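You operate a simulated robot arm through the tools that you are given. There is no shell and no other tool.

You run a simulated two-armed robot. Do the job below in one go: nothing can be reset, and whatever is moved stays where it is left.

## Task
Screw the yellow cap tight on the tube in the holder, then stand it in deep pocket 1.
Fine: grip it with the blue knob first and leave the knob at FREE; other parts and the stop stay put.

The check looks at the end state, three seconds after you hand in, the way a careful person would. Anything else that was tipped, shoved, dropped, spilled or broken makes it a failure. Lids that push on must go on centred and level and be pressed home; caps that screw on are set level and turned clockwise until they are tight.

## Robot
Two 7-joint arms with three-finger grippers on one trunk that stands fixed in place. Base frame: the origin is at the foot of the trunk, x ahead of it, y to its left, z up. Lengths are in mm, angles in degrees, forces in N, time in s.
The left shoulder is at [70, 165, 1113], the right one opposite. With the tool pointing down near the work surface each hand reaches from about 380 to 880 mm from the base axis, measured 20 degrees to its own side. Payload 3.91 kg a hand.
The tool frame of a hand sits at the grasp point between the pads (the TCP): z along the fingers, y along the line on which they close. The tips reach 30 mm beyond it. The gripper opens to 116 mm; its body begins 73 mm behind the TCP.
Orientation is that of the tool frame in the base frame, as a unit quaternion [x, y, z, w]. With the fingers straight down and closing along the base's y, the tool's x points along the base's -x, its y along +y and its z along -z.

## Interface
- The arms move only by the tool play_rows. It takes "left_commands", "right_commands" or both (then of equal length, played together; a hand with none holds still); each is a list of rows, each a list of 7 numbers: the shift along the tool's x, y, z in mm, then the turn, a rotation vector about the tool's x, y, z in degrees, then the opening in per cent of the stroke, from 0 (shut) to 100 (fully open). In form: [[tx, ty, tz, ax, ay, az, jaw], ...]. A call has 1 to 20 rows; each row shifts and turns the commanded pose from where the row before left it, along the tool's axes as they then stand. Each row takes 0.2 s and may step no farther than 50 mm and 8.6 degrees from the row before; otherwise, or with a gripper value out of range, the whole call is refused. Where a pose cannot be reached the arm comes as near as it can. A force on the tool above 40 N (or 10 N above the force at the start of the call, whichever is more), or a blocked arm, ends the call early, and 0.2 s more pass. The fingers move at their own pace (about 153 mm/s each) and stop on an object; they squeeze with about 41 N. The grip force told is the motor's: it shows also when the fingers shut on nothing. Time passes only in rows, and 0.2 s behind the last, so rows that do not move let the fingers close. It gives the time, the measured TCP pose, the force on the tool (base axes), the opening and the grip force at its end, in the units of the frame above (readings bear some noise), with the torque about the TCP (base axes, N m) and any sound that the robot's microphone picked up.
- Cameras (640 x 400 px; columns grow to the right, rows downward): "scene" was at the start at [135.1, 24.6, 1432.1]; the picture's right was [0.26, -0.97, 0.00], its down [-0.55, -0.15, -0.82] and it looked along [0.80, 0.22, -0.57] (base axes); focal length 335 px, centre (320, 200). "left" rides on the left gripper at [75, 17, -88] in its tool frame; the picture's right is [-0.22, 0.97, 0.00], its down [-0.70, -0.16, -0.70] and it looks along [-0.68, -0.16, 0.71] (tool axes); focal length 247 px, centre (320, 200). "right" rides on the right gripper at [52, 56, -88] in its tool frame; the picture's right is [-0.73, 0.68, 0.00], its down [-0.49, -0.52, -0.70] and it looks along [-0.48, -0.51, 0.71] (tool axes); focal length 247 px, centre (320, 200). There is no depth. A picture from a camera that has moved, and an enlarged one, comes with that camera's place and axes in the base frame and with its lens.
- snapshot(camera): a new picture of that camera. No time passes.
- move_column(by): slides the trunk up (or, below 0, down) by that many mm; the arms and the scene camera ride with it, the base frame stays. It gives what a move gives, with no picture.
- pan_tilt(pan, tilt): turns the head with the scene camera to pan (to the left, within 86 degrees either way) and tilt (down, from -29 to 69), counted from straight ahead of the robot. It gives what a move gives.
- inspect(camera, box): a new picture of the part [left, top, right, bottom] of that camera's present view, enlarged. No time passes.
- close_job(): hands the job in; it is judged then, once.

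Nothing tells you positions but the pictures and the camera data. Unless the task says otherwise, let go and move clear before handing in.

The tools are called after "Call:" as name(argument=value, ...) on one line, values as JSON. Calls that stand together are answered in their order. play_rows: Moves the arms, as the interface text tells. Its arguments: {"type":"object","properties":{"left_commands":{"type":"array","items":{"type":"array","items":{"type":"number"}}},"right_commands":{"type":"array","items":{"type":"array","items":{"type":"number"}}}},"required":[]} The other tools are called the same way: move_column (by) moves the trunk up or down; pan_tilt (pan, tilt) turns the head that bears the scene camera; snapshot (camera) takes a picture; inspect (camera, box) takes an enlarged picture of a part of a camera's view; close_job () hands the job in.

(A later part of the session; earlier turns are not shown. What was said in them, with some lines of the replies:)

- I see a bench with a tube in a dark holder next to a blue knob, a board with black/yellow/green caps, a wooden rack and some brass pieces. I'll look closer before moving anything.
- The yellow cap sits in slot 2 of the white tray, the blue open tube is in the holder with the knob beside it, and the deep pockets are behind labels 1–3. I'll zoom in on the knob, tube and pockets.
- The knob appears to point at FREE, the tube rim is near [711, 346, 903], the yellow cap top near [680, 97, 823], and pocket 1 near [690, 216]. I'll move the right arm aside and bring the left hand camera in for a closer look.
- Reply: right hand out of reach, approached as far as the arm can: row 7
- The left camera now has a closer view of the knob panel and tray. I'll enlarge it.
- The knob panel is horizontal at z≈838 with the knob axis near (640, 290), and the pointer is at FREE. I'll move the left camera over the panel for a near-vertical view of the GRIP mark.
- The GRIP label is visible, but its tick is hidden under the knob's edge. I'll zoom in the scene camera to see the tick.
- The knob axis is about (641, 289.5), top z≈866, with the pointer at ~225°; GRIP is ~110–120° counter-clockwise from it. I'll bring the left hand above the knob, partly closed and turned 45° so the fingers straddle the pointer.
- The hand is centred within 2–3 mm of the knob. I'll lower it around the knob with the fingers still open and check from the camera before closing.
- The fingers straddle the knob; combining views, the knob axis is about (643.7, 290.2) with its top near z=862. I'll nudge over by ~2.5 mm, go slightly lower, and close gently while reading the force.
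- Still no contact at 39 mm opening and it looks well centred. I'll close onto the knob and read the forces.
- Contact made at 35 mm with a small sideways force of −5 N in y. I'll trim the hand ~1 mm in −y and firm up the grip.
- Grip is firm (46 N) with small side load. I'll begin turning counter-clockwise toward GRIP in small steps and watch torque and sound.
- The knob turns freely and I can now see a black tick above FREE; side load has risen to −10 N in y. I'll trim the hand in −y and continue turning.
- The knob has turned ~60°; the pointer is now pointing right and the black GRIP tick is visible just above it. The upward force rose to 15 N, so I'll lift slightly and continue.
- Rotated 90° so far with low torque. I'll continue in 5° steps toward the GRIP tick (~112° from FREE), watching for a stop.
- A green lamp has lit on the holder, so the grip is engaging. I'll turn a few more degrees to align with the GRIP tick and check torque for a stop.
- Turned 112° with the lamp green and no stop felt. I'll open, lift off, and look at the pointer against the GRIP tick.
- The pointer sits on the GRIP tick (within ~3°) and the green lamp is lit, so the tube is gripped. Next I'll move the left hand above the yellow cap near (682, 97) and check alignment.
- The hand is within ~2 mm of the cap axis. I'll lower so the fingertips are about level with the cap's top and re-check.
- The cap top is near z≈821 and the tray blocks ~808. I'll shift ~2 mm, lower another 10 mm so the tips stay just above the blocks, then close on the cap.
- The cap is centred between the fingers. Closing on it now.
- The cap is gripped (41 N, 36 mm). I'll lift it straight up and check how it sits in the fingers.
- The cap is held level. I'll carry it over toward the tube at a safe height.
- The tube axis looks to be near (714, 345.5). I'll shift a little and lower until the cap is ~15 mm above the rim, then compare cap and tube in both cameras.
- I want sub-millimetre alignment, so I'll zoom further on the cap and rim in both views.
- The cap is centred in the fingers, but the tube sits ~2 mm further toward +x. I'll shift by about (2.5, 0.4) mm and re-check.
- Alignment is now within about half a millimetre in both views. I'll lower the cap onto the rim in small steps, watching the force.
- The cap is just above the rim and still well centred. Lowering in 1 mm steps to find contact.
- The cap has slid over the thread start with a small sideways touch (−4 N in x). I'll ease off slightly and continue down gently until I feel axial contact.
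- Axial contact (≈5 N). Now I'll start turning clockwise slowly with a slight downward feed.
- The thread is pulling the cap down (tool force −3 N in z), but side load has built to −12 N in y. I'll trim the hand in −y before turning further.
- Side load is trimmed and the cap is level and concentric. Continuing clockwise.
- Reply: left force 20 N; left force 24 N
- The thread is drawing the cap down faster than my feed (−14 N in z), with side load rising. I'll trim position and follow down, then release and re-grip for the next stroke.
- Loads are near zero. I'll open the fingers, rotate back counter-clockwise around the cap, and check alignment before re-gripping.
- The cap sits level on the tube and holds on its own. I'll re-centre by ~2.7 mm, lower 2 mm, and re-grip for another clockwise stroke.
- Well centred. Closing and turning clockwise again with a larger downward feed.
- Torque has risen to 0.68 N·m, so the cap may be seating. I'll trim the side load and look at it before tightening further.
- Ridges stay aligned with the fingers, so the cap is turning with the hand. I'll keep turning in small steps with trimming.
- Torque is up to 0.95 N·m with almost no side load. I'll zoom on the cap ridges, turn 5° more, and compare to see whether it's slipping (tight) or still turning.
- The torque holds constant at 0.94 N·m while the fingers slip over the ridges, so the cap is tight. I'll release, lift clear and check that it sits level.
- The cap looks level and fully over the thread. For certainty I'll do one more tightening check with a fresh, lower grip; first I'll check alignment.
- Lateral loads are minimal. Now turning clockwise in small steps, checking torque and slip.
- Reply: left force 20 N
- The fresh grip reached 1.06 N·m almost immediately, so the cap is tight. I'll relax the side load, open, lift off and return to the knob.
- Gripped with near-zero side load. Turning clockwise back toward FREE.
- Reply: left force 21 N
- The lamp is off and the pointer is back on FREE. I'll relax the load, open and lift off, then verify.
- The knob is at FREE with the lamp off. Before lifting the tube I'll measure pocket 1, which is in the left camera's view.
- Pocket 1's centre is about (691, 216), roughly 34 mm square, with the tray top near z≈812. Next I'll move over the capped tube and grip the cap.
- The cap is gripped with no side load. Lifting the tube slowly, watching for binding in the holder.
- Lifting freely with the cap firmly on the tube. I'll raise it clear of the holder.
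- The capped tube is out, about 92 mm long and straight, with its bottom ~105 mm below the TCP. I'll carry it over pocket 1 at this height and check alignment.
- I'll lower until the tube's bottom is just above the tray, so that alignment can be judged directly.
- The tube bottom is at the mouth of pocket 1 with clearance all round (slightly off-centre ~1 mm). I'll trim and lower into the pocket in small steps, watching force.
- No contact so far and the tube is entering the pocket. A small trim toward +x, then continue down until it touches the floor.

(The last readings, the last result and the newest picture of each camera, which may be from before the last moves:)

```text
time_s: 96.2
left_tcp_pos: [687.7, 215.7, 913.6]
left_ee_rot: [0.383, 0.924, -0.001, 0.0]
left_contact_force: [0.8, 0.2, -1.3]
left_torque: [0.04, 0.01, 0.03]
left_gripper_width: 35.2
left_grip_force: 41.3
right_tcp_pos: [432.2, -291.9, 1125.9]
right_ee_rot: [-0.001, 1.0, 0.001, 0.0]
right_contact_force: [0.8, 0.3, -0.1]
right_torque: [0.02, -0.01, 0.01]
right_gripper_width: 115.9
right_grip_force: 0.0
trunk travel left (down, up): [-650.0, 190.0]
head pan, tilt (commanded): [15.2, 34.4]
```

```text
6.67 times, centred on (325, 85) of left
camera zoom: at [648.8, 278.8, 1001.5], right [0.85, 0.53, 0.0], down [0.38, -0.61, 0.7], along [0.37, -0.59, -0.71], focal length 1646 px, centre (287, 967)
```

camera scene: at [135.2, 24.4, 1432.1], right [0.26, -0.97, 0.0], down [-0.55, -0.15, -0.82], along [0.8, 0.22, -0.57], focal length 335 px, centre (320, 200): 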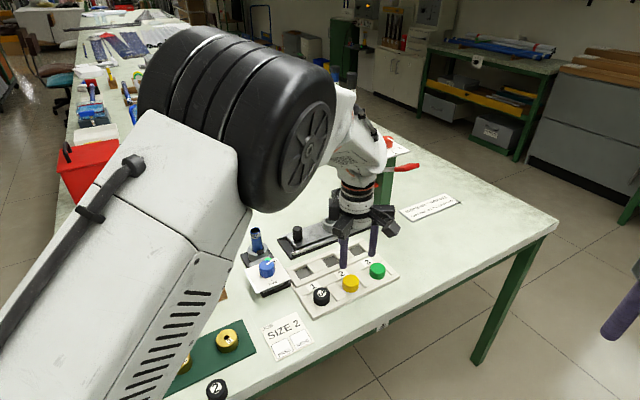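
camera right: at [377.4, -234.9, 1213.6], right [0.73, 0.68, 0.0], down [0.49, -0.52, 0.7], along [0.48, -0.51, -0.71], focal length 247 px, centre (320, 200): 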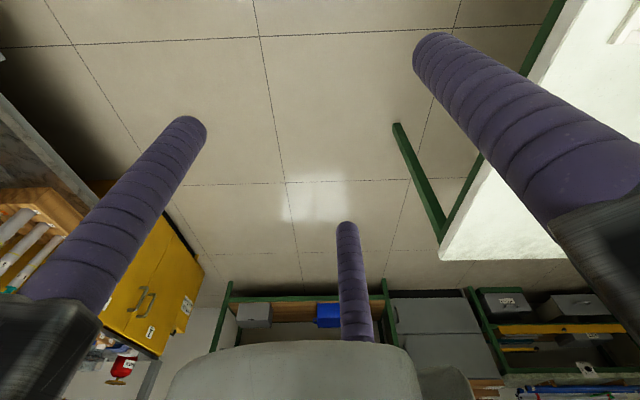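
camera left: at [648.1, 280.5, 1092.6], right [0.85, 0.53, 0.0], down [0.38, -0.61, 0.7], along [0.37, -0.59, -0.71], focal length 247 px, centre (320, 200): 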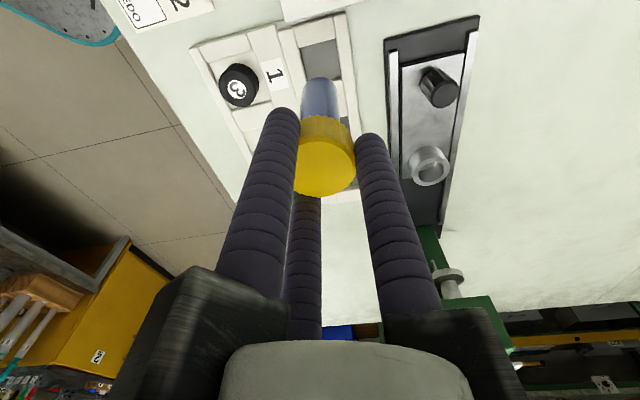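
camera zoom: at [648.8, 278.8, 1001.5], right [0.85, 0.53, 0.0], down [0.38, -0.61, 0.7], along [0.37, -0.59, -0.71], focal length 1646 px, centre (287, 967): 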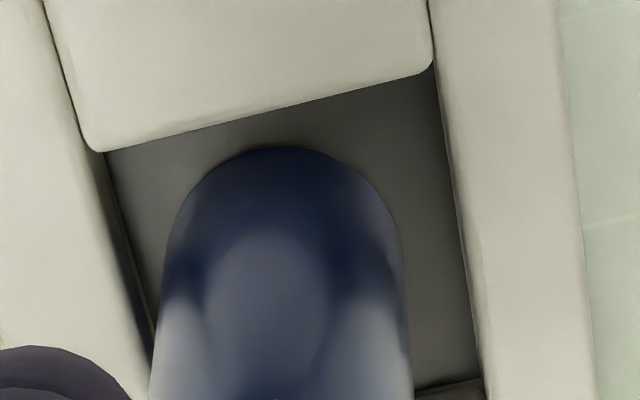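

Call:
play_rows(left_commands=[[-0.3, 1.2, 0.8, 0, 0, 0, 15], [0, 0, 0.8, 0, 0, 0, 15], [0, 0, 0, 0, 0, 0, 15]])

Call:
play_rows(left_commands=[[0, 0, 0.8, 0, 0, 0, 15], [0, 0, 0.8, 0, 0, 0, 15], [0, 0, 0, 0, 0, 0, 15]])

Call:
inspect(camera="left", box=[285, 55, 365, 115])

Call:
inspect(camera="scene", box=[280, 225, 330, 285])

```text
time_s: 97.0
left_tcp_pos: [689.7, 214.7, 912.2]
left_ee_rot: [0.384, 0.923, 0.001, 0.001]
left_contact_force: [-0.1, 1.4, 5.9]
left_torque: [0.03, 0.1, -0.04]
left_gripper_width: 35.4
left_grip_force: 41.5
right_tcp_pos: [431.0, -291.4, 1125.0]
right_ee_rot: [0.0, 1.0, 0.0, 0.0]
right_contact_force: [-0.4, 0.1, 0.5]
right_torque: [0.01, 0.0, 0.0]
right_gripper_width: 116.1
right_grip_force: 0.0
trunk travel left (down, up): [-650.0, 190.0]
head pan, tilt (commanded): [15.2, 34.4]
```

```text
time_s: 97.8
left_tcp_pos: [689.5, 213.7, 912.4]
left_ee_rot: [0.384, 0.923, 0.001, 0.001]
left_contact_force: [1.3, 2.6, 16.3]
left_torque: [0.04, -0.01, -0.01]
left_gripper_width: 35.2
left_grip_force: 41.0
right_tcp_pos: [429.4, -292.5, 1126.5]
right_ee_rot: [0.0, 1.0, 0.0, 0.0]
right_contact_force: [-0.1, 0.2, -0.9]
right_torque: [-0.02, 0.02, 0.0]
right_gripper_width: 116.1
right_grip_force: 0.1
trunk travel left (down, up): [-650.0, 190.0]
head pan, tilt (commanded): [15.2, 34.4]
```

```text
6.67 times, centred on (325, 85) of left
camera zoom: at [649.2, 278.8, 999.8], right [0.85, 0.53, 0.0], down [0.38, -0.61, 0.7], along [0.37, -0.59, -0.71], focal length 1646 px, centre (287, 967)
```

zoom: 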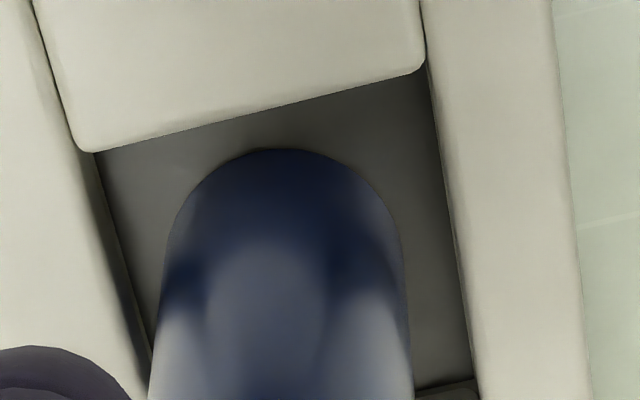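

```text
6.67 times, centred on (305, 255) of scene
camera zoom: at [133.3, 24.2, 1432.4], right [0.26, -0.97, 0.0], down [-0.54, -0.15, -0.83], along [0.8, 0.22, -0.56], focal length 2236 px, centre (420, -167)
```

zoom: 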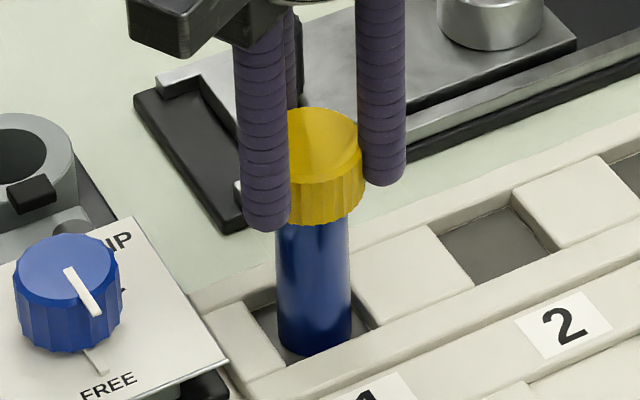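

The tube is standing on the pocket floor (16 N downward) with clearance all around. I'll relieve the pressure, then open the fingers.

Call:
play_rows(left_commands=[[0, 0, -1.0, 0, 0, 0, 15], [0, 0, -1.0, 0, 0, 0, 15], [0, 0, 0, 0, 0, 0, 15]])

```text
time_s: 98.6
left_tcp_pos: [689.8, 213.8, 912.8]
left_ee_rot: [0.383, 0.924, 0.0, -0.001]
left_contact_force: [2.2, -0.5, 4.4]
left_torque: [0.0, -0.06, 0.03]
left_gripper_width: 35.6
left_grip_force: 41.2
right_tcp_pos: [431.4, -292.1, 1125.3]
right_ee_rot: [0.001, 1.0, 0.001, 0.0]
right_contact_force: [-0.2, 0.0, -0.6]
right_torque: [-0.01, 0.01, 0.0]
right_gripper_width: 116.0
right_grip_force: 0.2
trunk travel left (down, up): [-650.0, 190.0]
head pan, tilt (commanded): [15.2, 34.4]
```

Call:
play_rows(left_commands=[[0, 0, 0, 0, 0, 0, 29], [0, 0, 0, 0, 0, 0, 32], [0, 0, 0, 0, 0, 0, 36], [0, 0, 0, 0, 0, 0, 42], [0, 0, 0, 0, 0, 0, 48], [0, 0, 0, 0, 0, 0, 52]])

Call:
inspect(camera="scene", box=[280, 225, 330, 285])

Call:
inspect(camera="left", box=[250, 40, 390, 200])

```text
time_s: 100.0
left_tcp_pos: [688.6, 215.4, 912.3]
left_ee_rot: [0.383, 0.924, -0.001, 0.0]
left_contact_force: [-0.3, 0.9, -0.2]
left_torque: [0.02, -0.03, -0.03]
left_gripper_width: 60.3
left_grip_force: 0.1
right_tcp_pos: [431.5, -291.8, 1125.3]
right_ee_rot: [0.0, 1.0, 0.0, 0.0]
right_contact_force: [-0.1, -0.5, 0.5]
right_torque: [-0.03, 0.01, 0.01]
right_gripper_width: 115.9
right_grip_force: 0.0
trunk travel left (down, up): [-650.0, 190.0]
head pan, tilt (commanded): [15.2, 34.4]
```

```text
6.67 times, centred on (305, 255) of scene
camera zoom: at [135.1, 24.5, 1432.1], right [0.26, -0.97, 0.0], down [-0.55, -0.15, -0.82], along [0.8, 0.22, -0.57], focal length 2236 px, centre (420, -167)
```

zoom: 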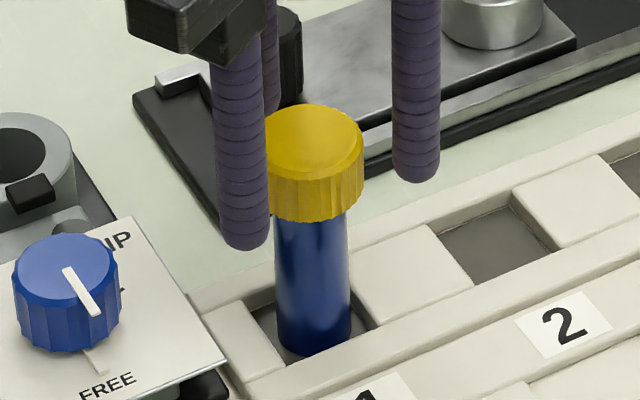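

```text
2.50 times, centred on (320, 120) of left
camera zoom: at [650.4, 279.3, 1000.6], right [0.85, 0.53, 0.0], down [0.38, -0.61, 0.7], along [0.37, -0.59, -0.71], focal length 617 px, centre (320, 400)
```

zoom: 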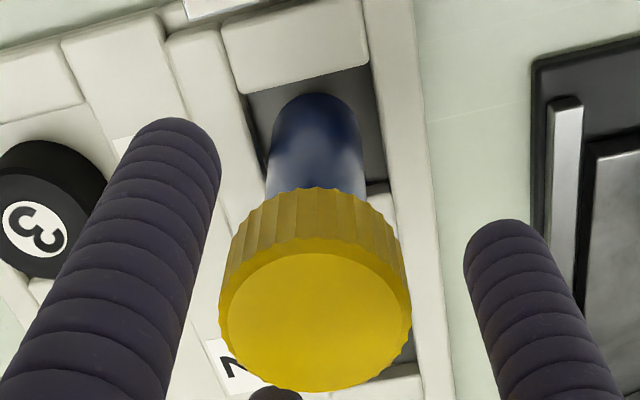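

The tube stands by itself in pocket 1. I'll lift the hand straight up, then move it clear and inspect the whole scene.

Call:
play_rows(left_commands=[[0, 0, -10, 0, 0, 0, 55], [0, 0, -20, 0, 0, 0, 55], [0, 0, -30, 0, 0, 0, 55], [0, 0, -40, 0, 0, 0, 55], [0, 0, -40, 0, 0, 0, 55], [0, 0, -40, 0, 0, 0, 55], [0, 0, 0, 0, 0, 0, 55]])

Call:
snapshot(camera="left")

Call:
inspect(camera="scene", box=[225, 205, 405, 315])

Call:
inspect(camera="scene", box=[280, 225, 330, 285])

```text
time_s: 101.6
left_tcp_pos: [691.9, 217.8, 1091.8]
left_ee_rot: [0.384, 0.924, 0.0, 0.0]
left_contact_force: [0.3, 0.0, 0.0]
left_torque: [0.02, 0.02, -0.01]
left_gripper_width: 64.0
left_grip_force: 0.0
right_tcp_pos: [431.5, -290.9, 1125.9]
right_ee_rot: [0.001, 1.0, 0.0, 0.0]
right_contact_force: [0.4, -0.3, 0.2]
right_torque: [-0.02, 0.03, -0.04]
right_gripper_width: 115.9
right_grip_force: 0.1
trunk travel left (down, up): [-650.0, 190.0]
head pan, tilt (commanded): [15.2, 34.4]
```

```text
taken
camera left: at [652.8, 281.5, 1180.9], right [0.85, 0.53, 0.0], down [0.38, -0.61, 0.7], along [0.37, -0.59, -0.71], focal length 247 px, centre (320, 200)
```

left: 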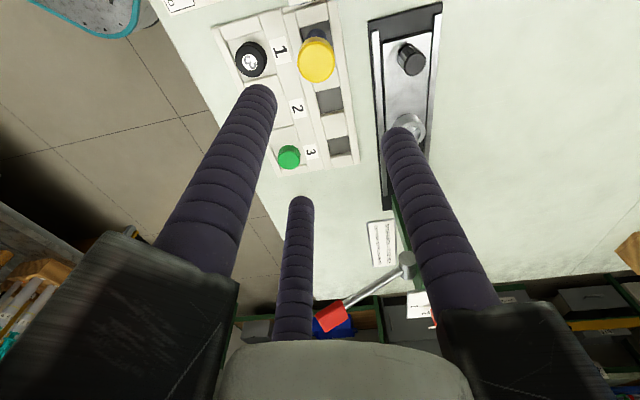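

```text
3.56 times, centred on (315, 260) of scene
camera zoom: at [135.7, 24.6, 1432.0], right [0.26, -0.97, 0.0], down [-0.55, -0.15, -0.82], along [0.8, 0.22, -0.57], focal length 1192 px, centre (338, -13)
```

zoom: 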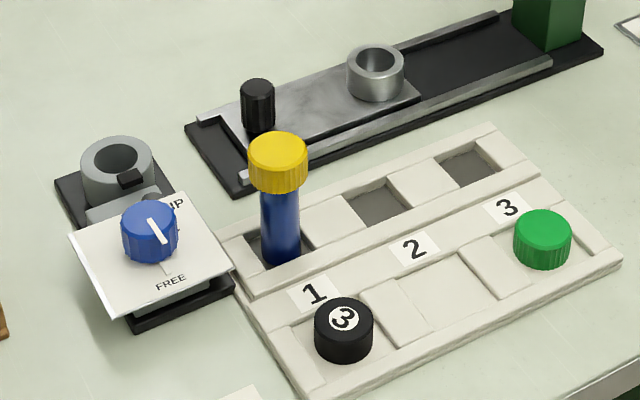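

```text
6.67 times, centred on (305, 255) of scene
camera zoom: at [135.7, 24.6, 1432.0], right [0.26, -0.97, 0.0], down [-0.55, -0.15, -0.82], along [0.8, 0.22, -0.57], focal length 2236 px, centre (420, -167)
```

zoom: 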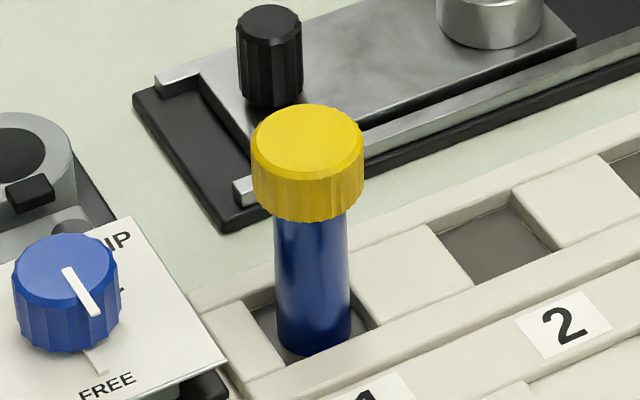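

The capped tube stands upright in pocket 1. I'll verify the knob against the first picture and check the rest of the bench, then back the hand away.

Call:
inspect(camera="scene", box=[248, 252, 296, 282])

Call:
play_rows(left_commands=[[15, 40, -8, 0, 0, 0, 60], [15, 40, -8, 0, 0, 0, 60], [15, 40, -8, 0, 0, 0, 60], [15, 40, -8, 0, 0, 0, 60], [15, 40, -8, 0, 0, 0, 60], [15, 0, 0, 0, 0, 0, 60], [30, 0, 0, 0, 0, 0, 60], [30, 0, 0, 0, 0, 0, 60], [0, 0, 0, 0, 0, 0, 60]])

Call:
snapshot(camera="scene")

Call:
snapshot(camera="left")

```text
13.33 times, centred on (272, 267) of scene
camera zoom: at [135.7, 24.6, 1432.0], right [0.26, -0.97, 0.0], down [-0.55, -0.15, -0.82], along [0.8, 0.22, -0.57], focal length 4471 px, centre (960, -693)
```

zoom: 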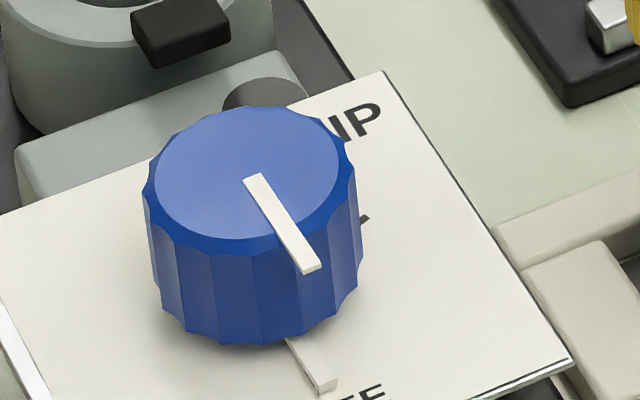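

```text
time_s: 103.6
left_tcp_pos: [716.0, 466.7, 1129.3]
left_ee_rot: [0.383, 0.924, 0.001, -0.001]
left_contact_force: [1.0, 0.4, 0.1]
left_torque: [0.0, 0.03, -0.01]
left_gripper_width: 69.6
left_grip_force: 0.0
left hand out of reach, approached as far as the arm can: row 5
right_tcp_pos: [431.6, -292.2, 1124.4]
right_ee_rot: [0.0, 1.0, 0.001, 0.0]
right_contact_force: [-0.3, -0.4, -0.4]
right_torque: [-0.02, -0.05, 0.0]
right_gripper_width: 115.9
right_grip_force: 0.1
trunk travel left (down, up): [-650.0, 190.0]
head pan, tilt (commanded): [15.2, 34.4]
```

```text
taken
camera scene: at [135.0, 23.7, 1432.1], right [0.26, -0.97, 0.0], down [-0.55, -0.15, -0.82], along [0.8, 0.22, -0.57], focal length 335 px, centre (320, 200)
```

scene: 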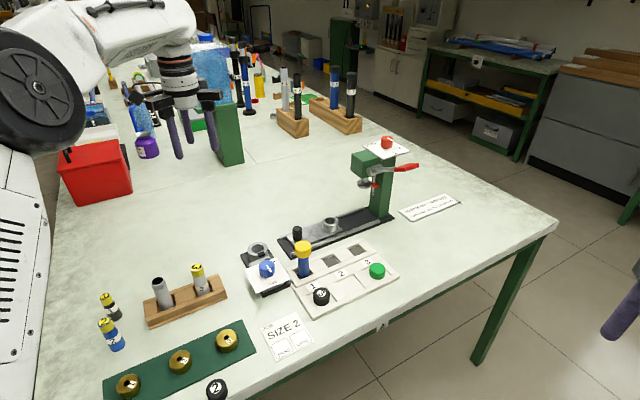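

```text
taken
camera left: at [676.6, 530.4, 1217.2], right [0.85, 0.53, 0.0], down [0.38, -0.61, 0.7], along [0.37, -0.59, -0.71], focal length 247 px, centre (320, 200)
```

left: 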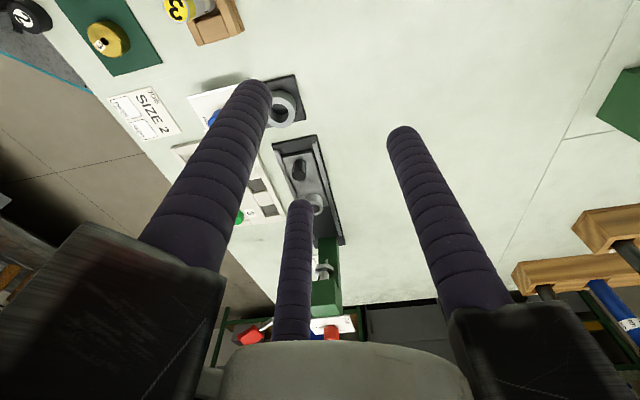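

Call:
inspect(camera="scene", box=[280, 225, 330, 285])

Call:
inspect(camera="scene", box=[80, 230, 320, 400])

Call:
inspect(camera="scene", box=[130, 60, 420, 230])

```text
6.67 times, centred on (305, 255) of scene
camera zoom: at [135.0, 23.7, 1432.1], right [0.26, -0.97, 0.0], down [-0.55, -0.15, -0.82], along [0.8, 0.22, -0.57], focal length 2236 px, centre (420, -167)
```

zoom: 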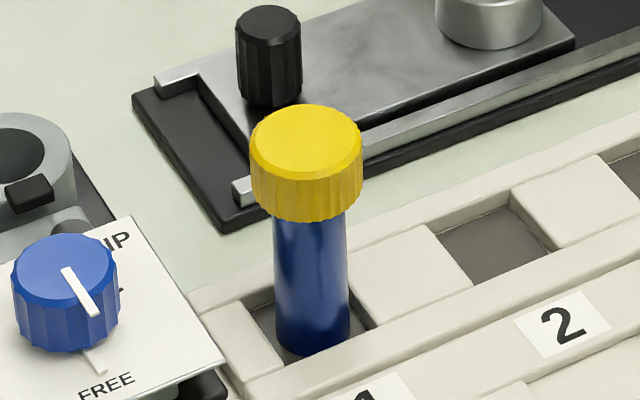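

```text
2.35 times, centred on (200, 315) of scene
camera zoom: at [135.0, 23.7, 1432.1], right [0.26, -0.97, 0.0], down [-0.55, -0.15, -0.82], along [0.8, 0.22, -0.57], focal length 789 px, centre (602, -71)
```

zoom: 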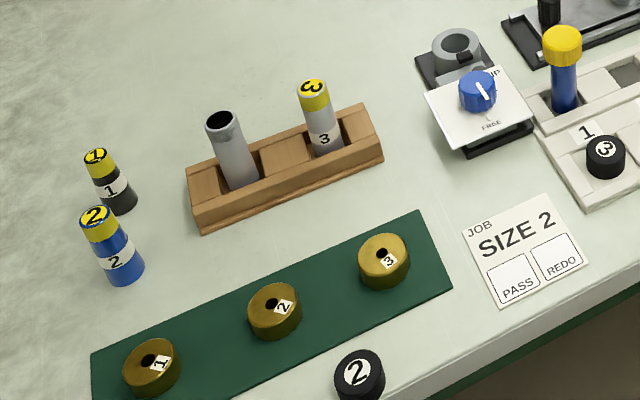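

```text
2.21 times, centred on (275, 145) of scene
camera zoom: at [135.0, 23.7, 1432.1], right [0.26, -0.97, 0.0], down [-0.55, -0.15, -0.82], along [0.8, 0.22, -0.57], focal length 740 px, centre (419, 321)
```

zoom: 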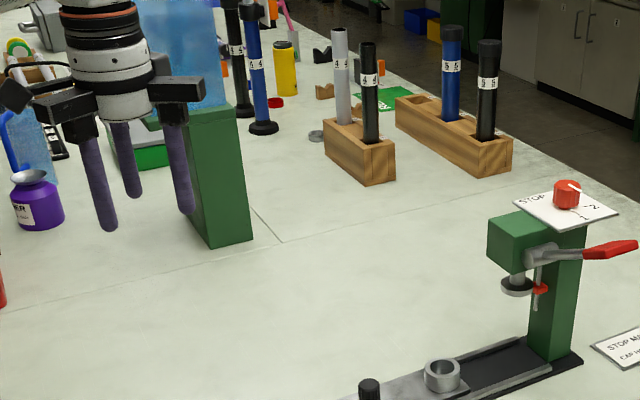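

The yellow cap is tight and level on the blue tube, and the tube is standing upright in deep pocket 1. The knob is back at FREE with its lamp off, and the other parts and the stop look as they did at the start. The hand is clear, so I'm handing in the job.

Call:
close_job()

```text
The job is handed in.
```

The yellow cap is screwed tight and level on the blue tube, and the tube is standing upright in deep pocket 1. I've handed the job in; the check hasn't reported a result yet.

- **Gripping:** I turned the blue knob from FREE to GRIP before screwing, and the holder's green lamp came on. The pointer stopped about 3 degrees past the GRIP mark, but the tube stayed held.
- **Tightness:** The cap stopped turning and the fingers slipped over its ridges at about 0.95 N·m. A second try with a fresh grip reached about 1.06 N·m almost at once.
- **Knob:** It is back at FREE with the lamp off, and its pointer matches the first picture.
- **Placing:** The tube rests on the pocket floor with clear space around it, and it stayed standing after I let go and moved away.
- **Other parts:** The other caps, racks, weights and the red stop look unmoved in the last pictures.
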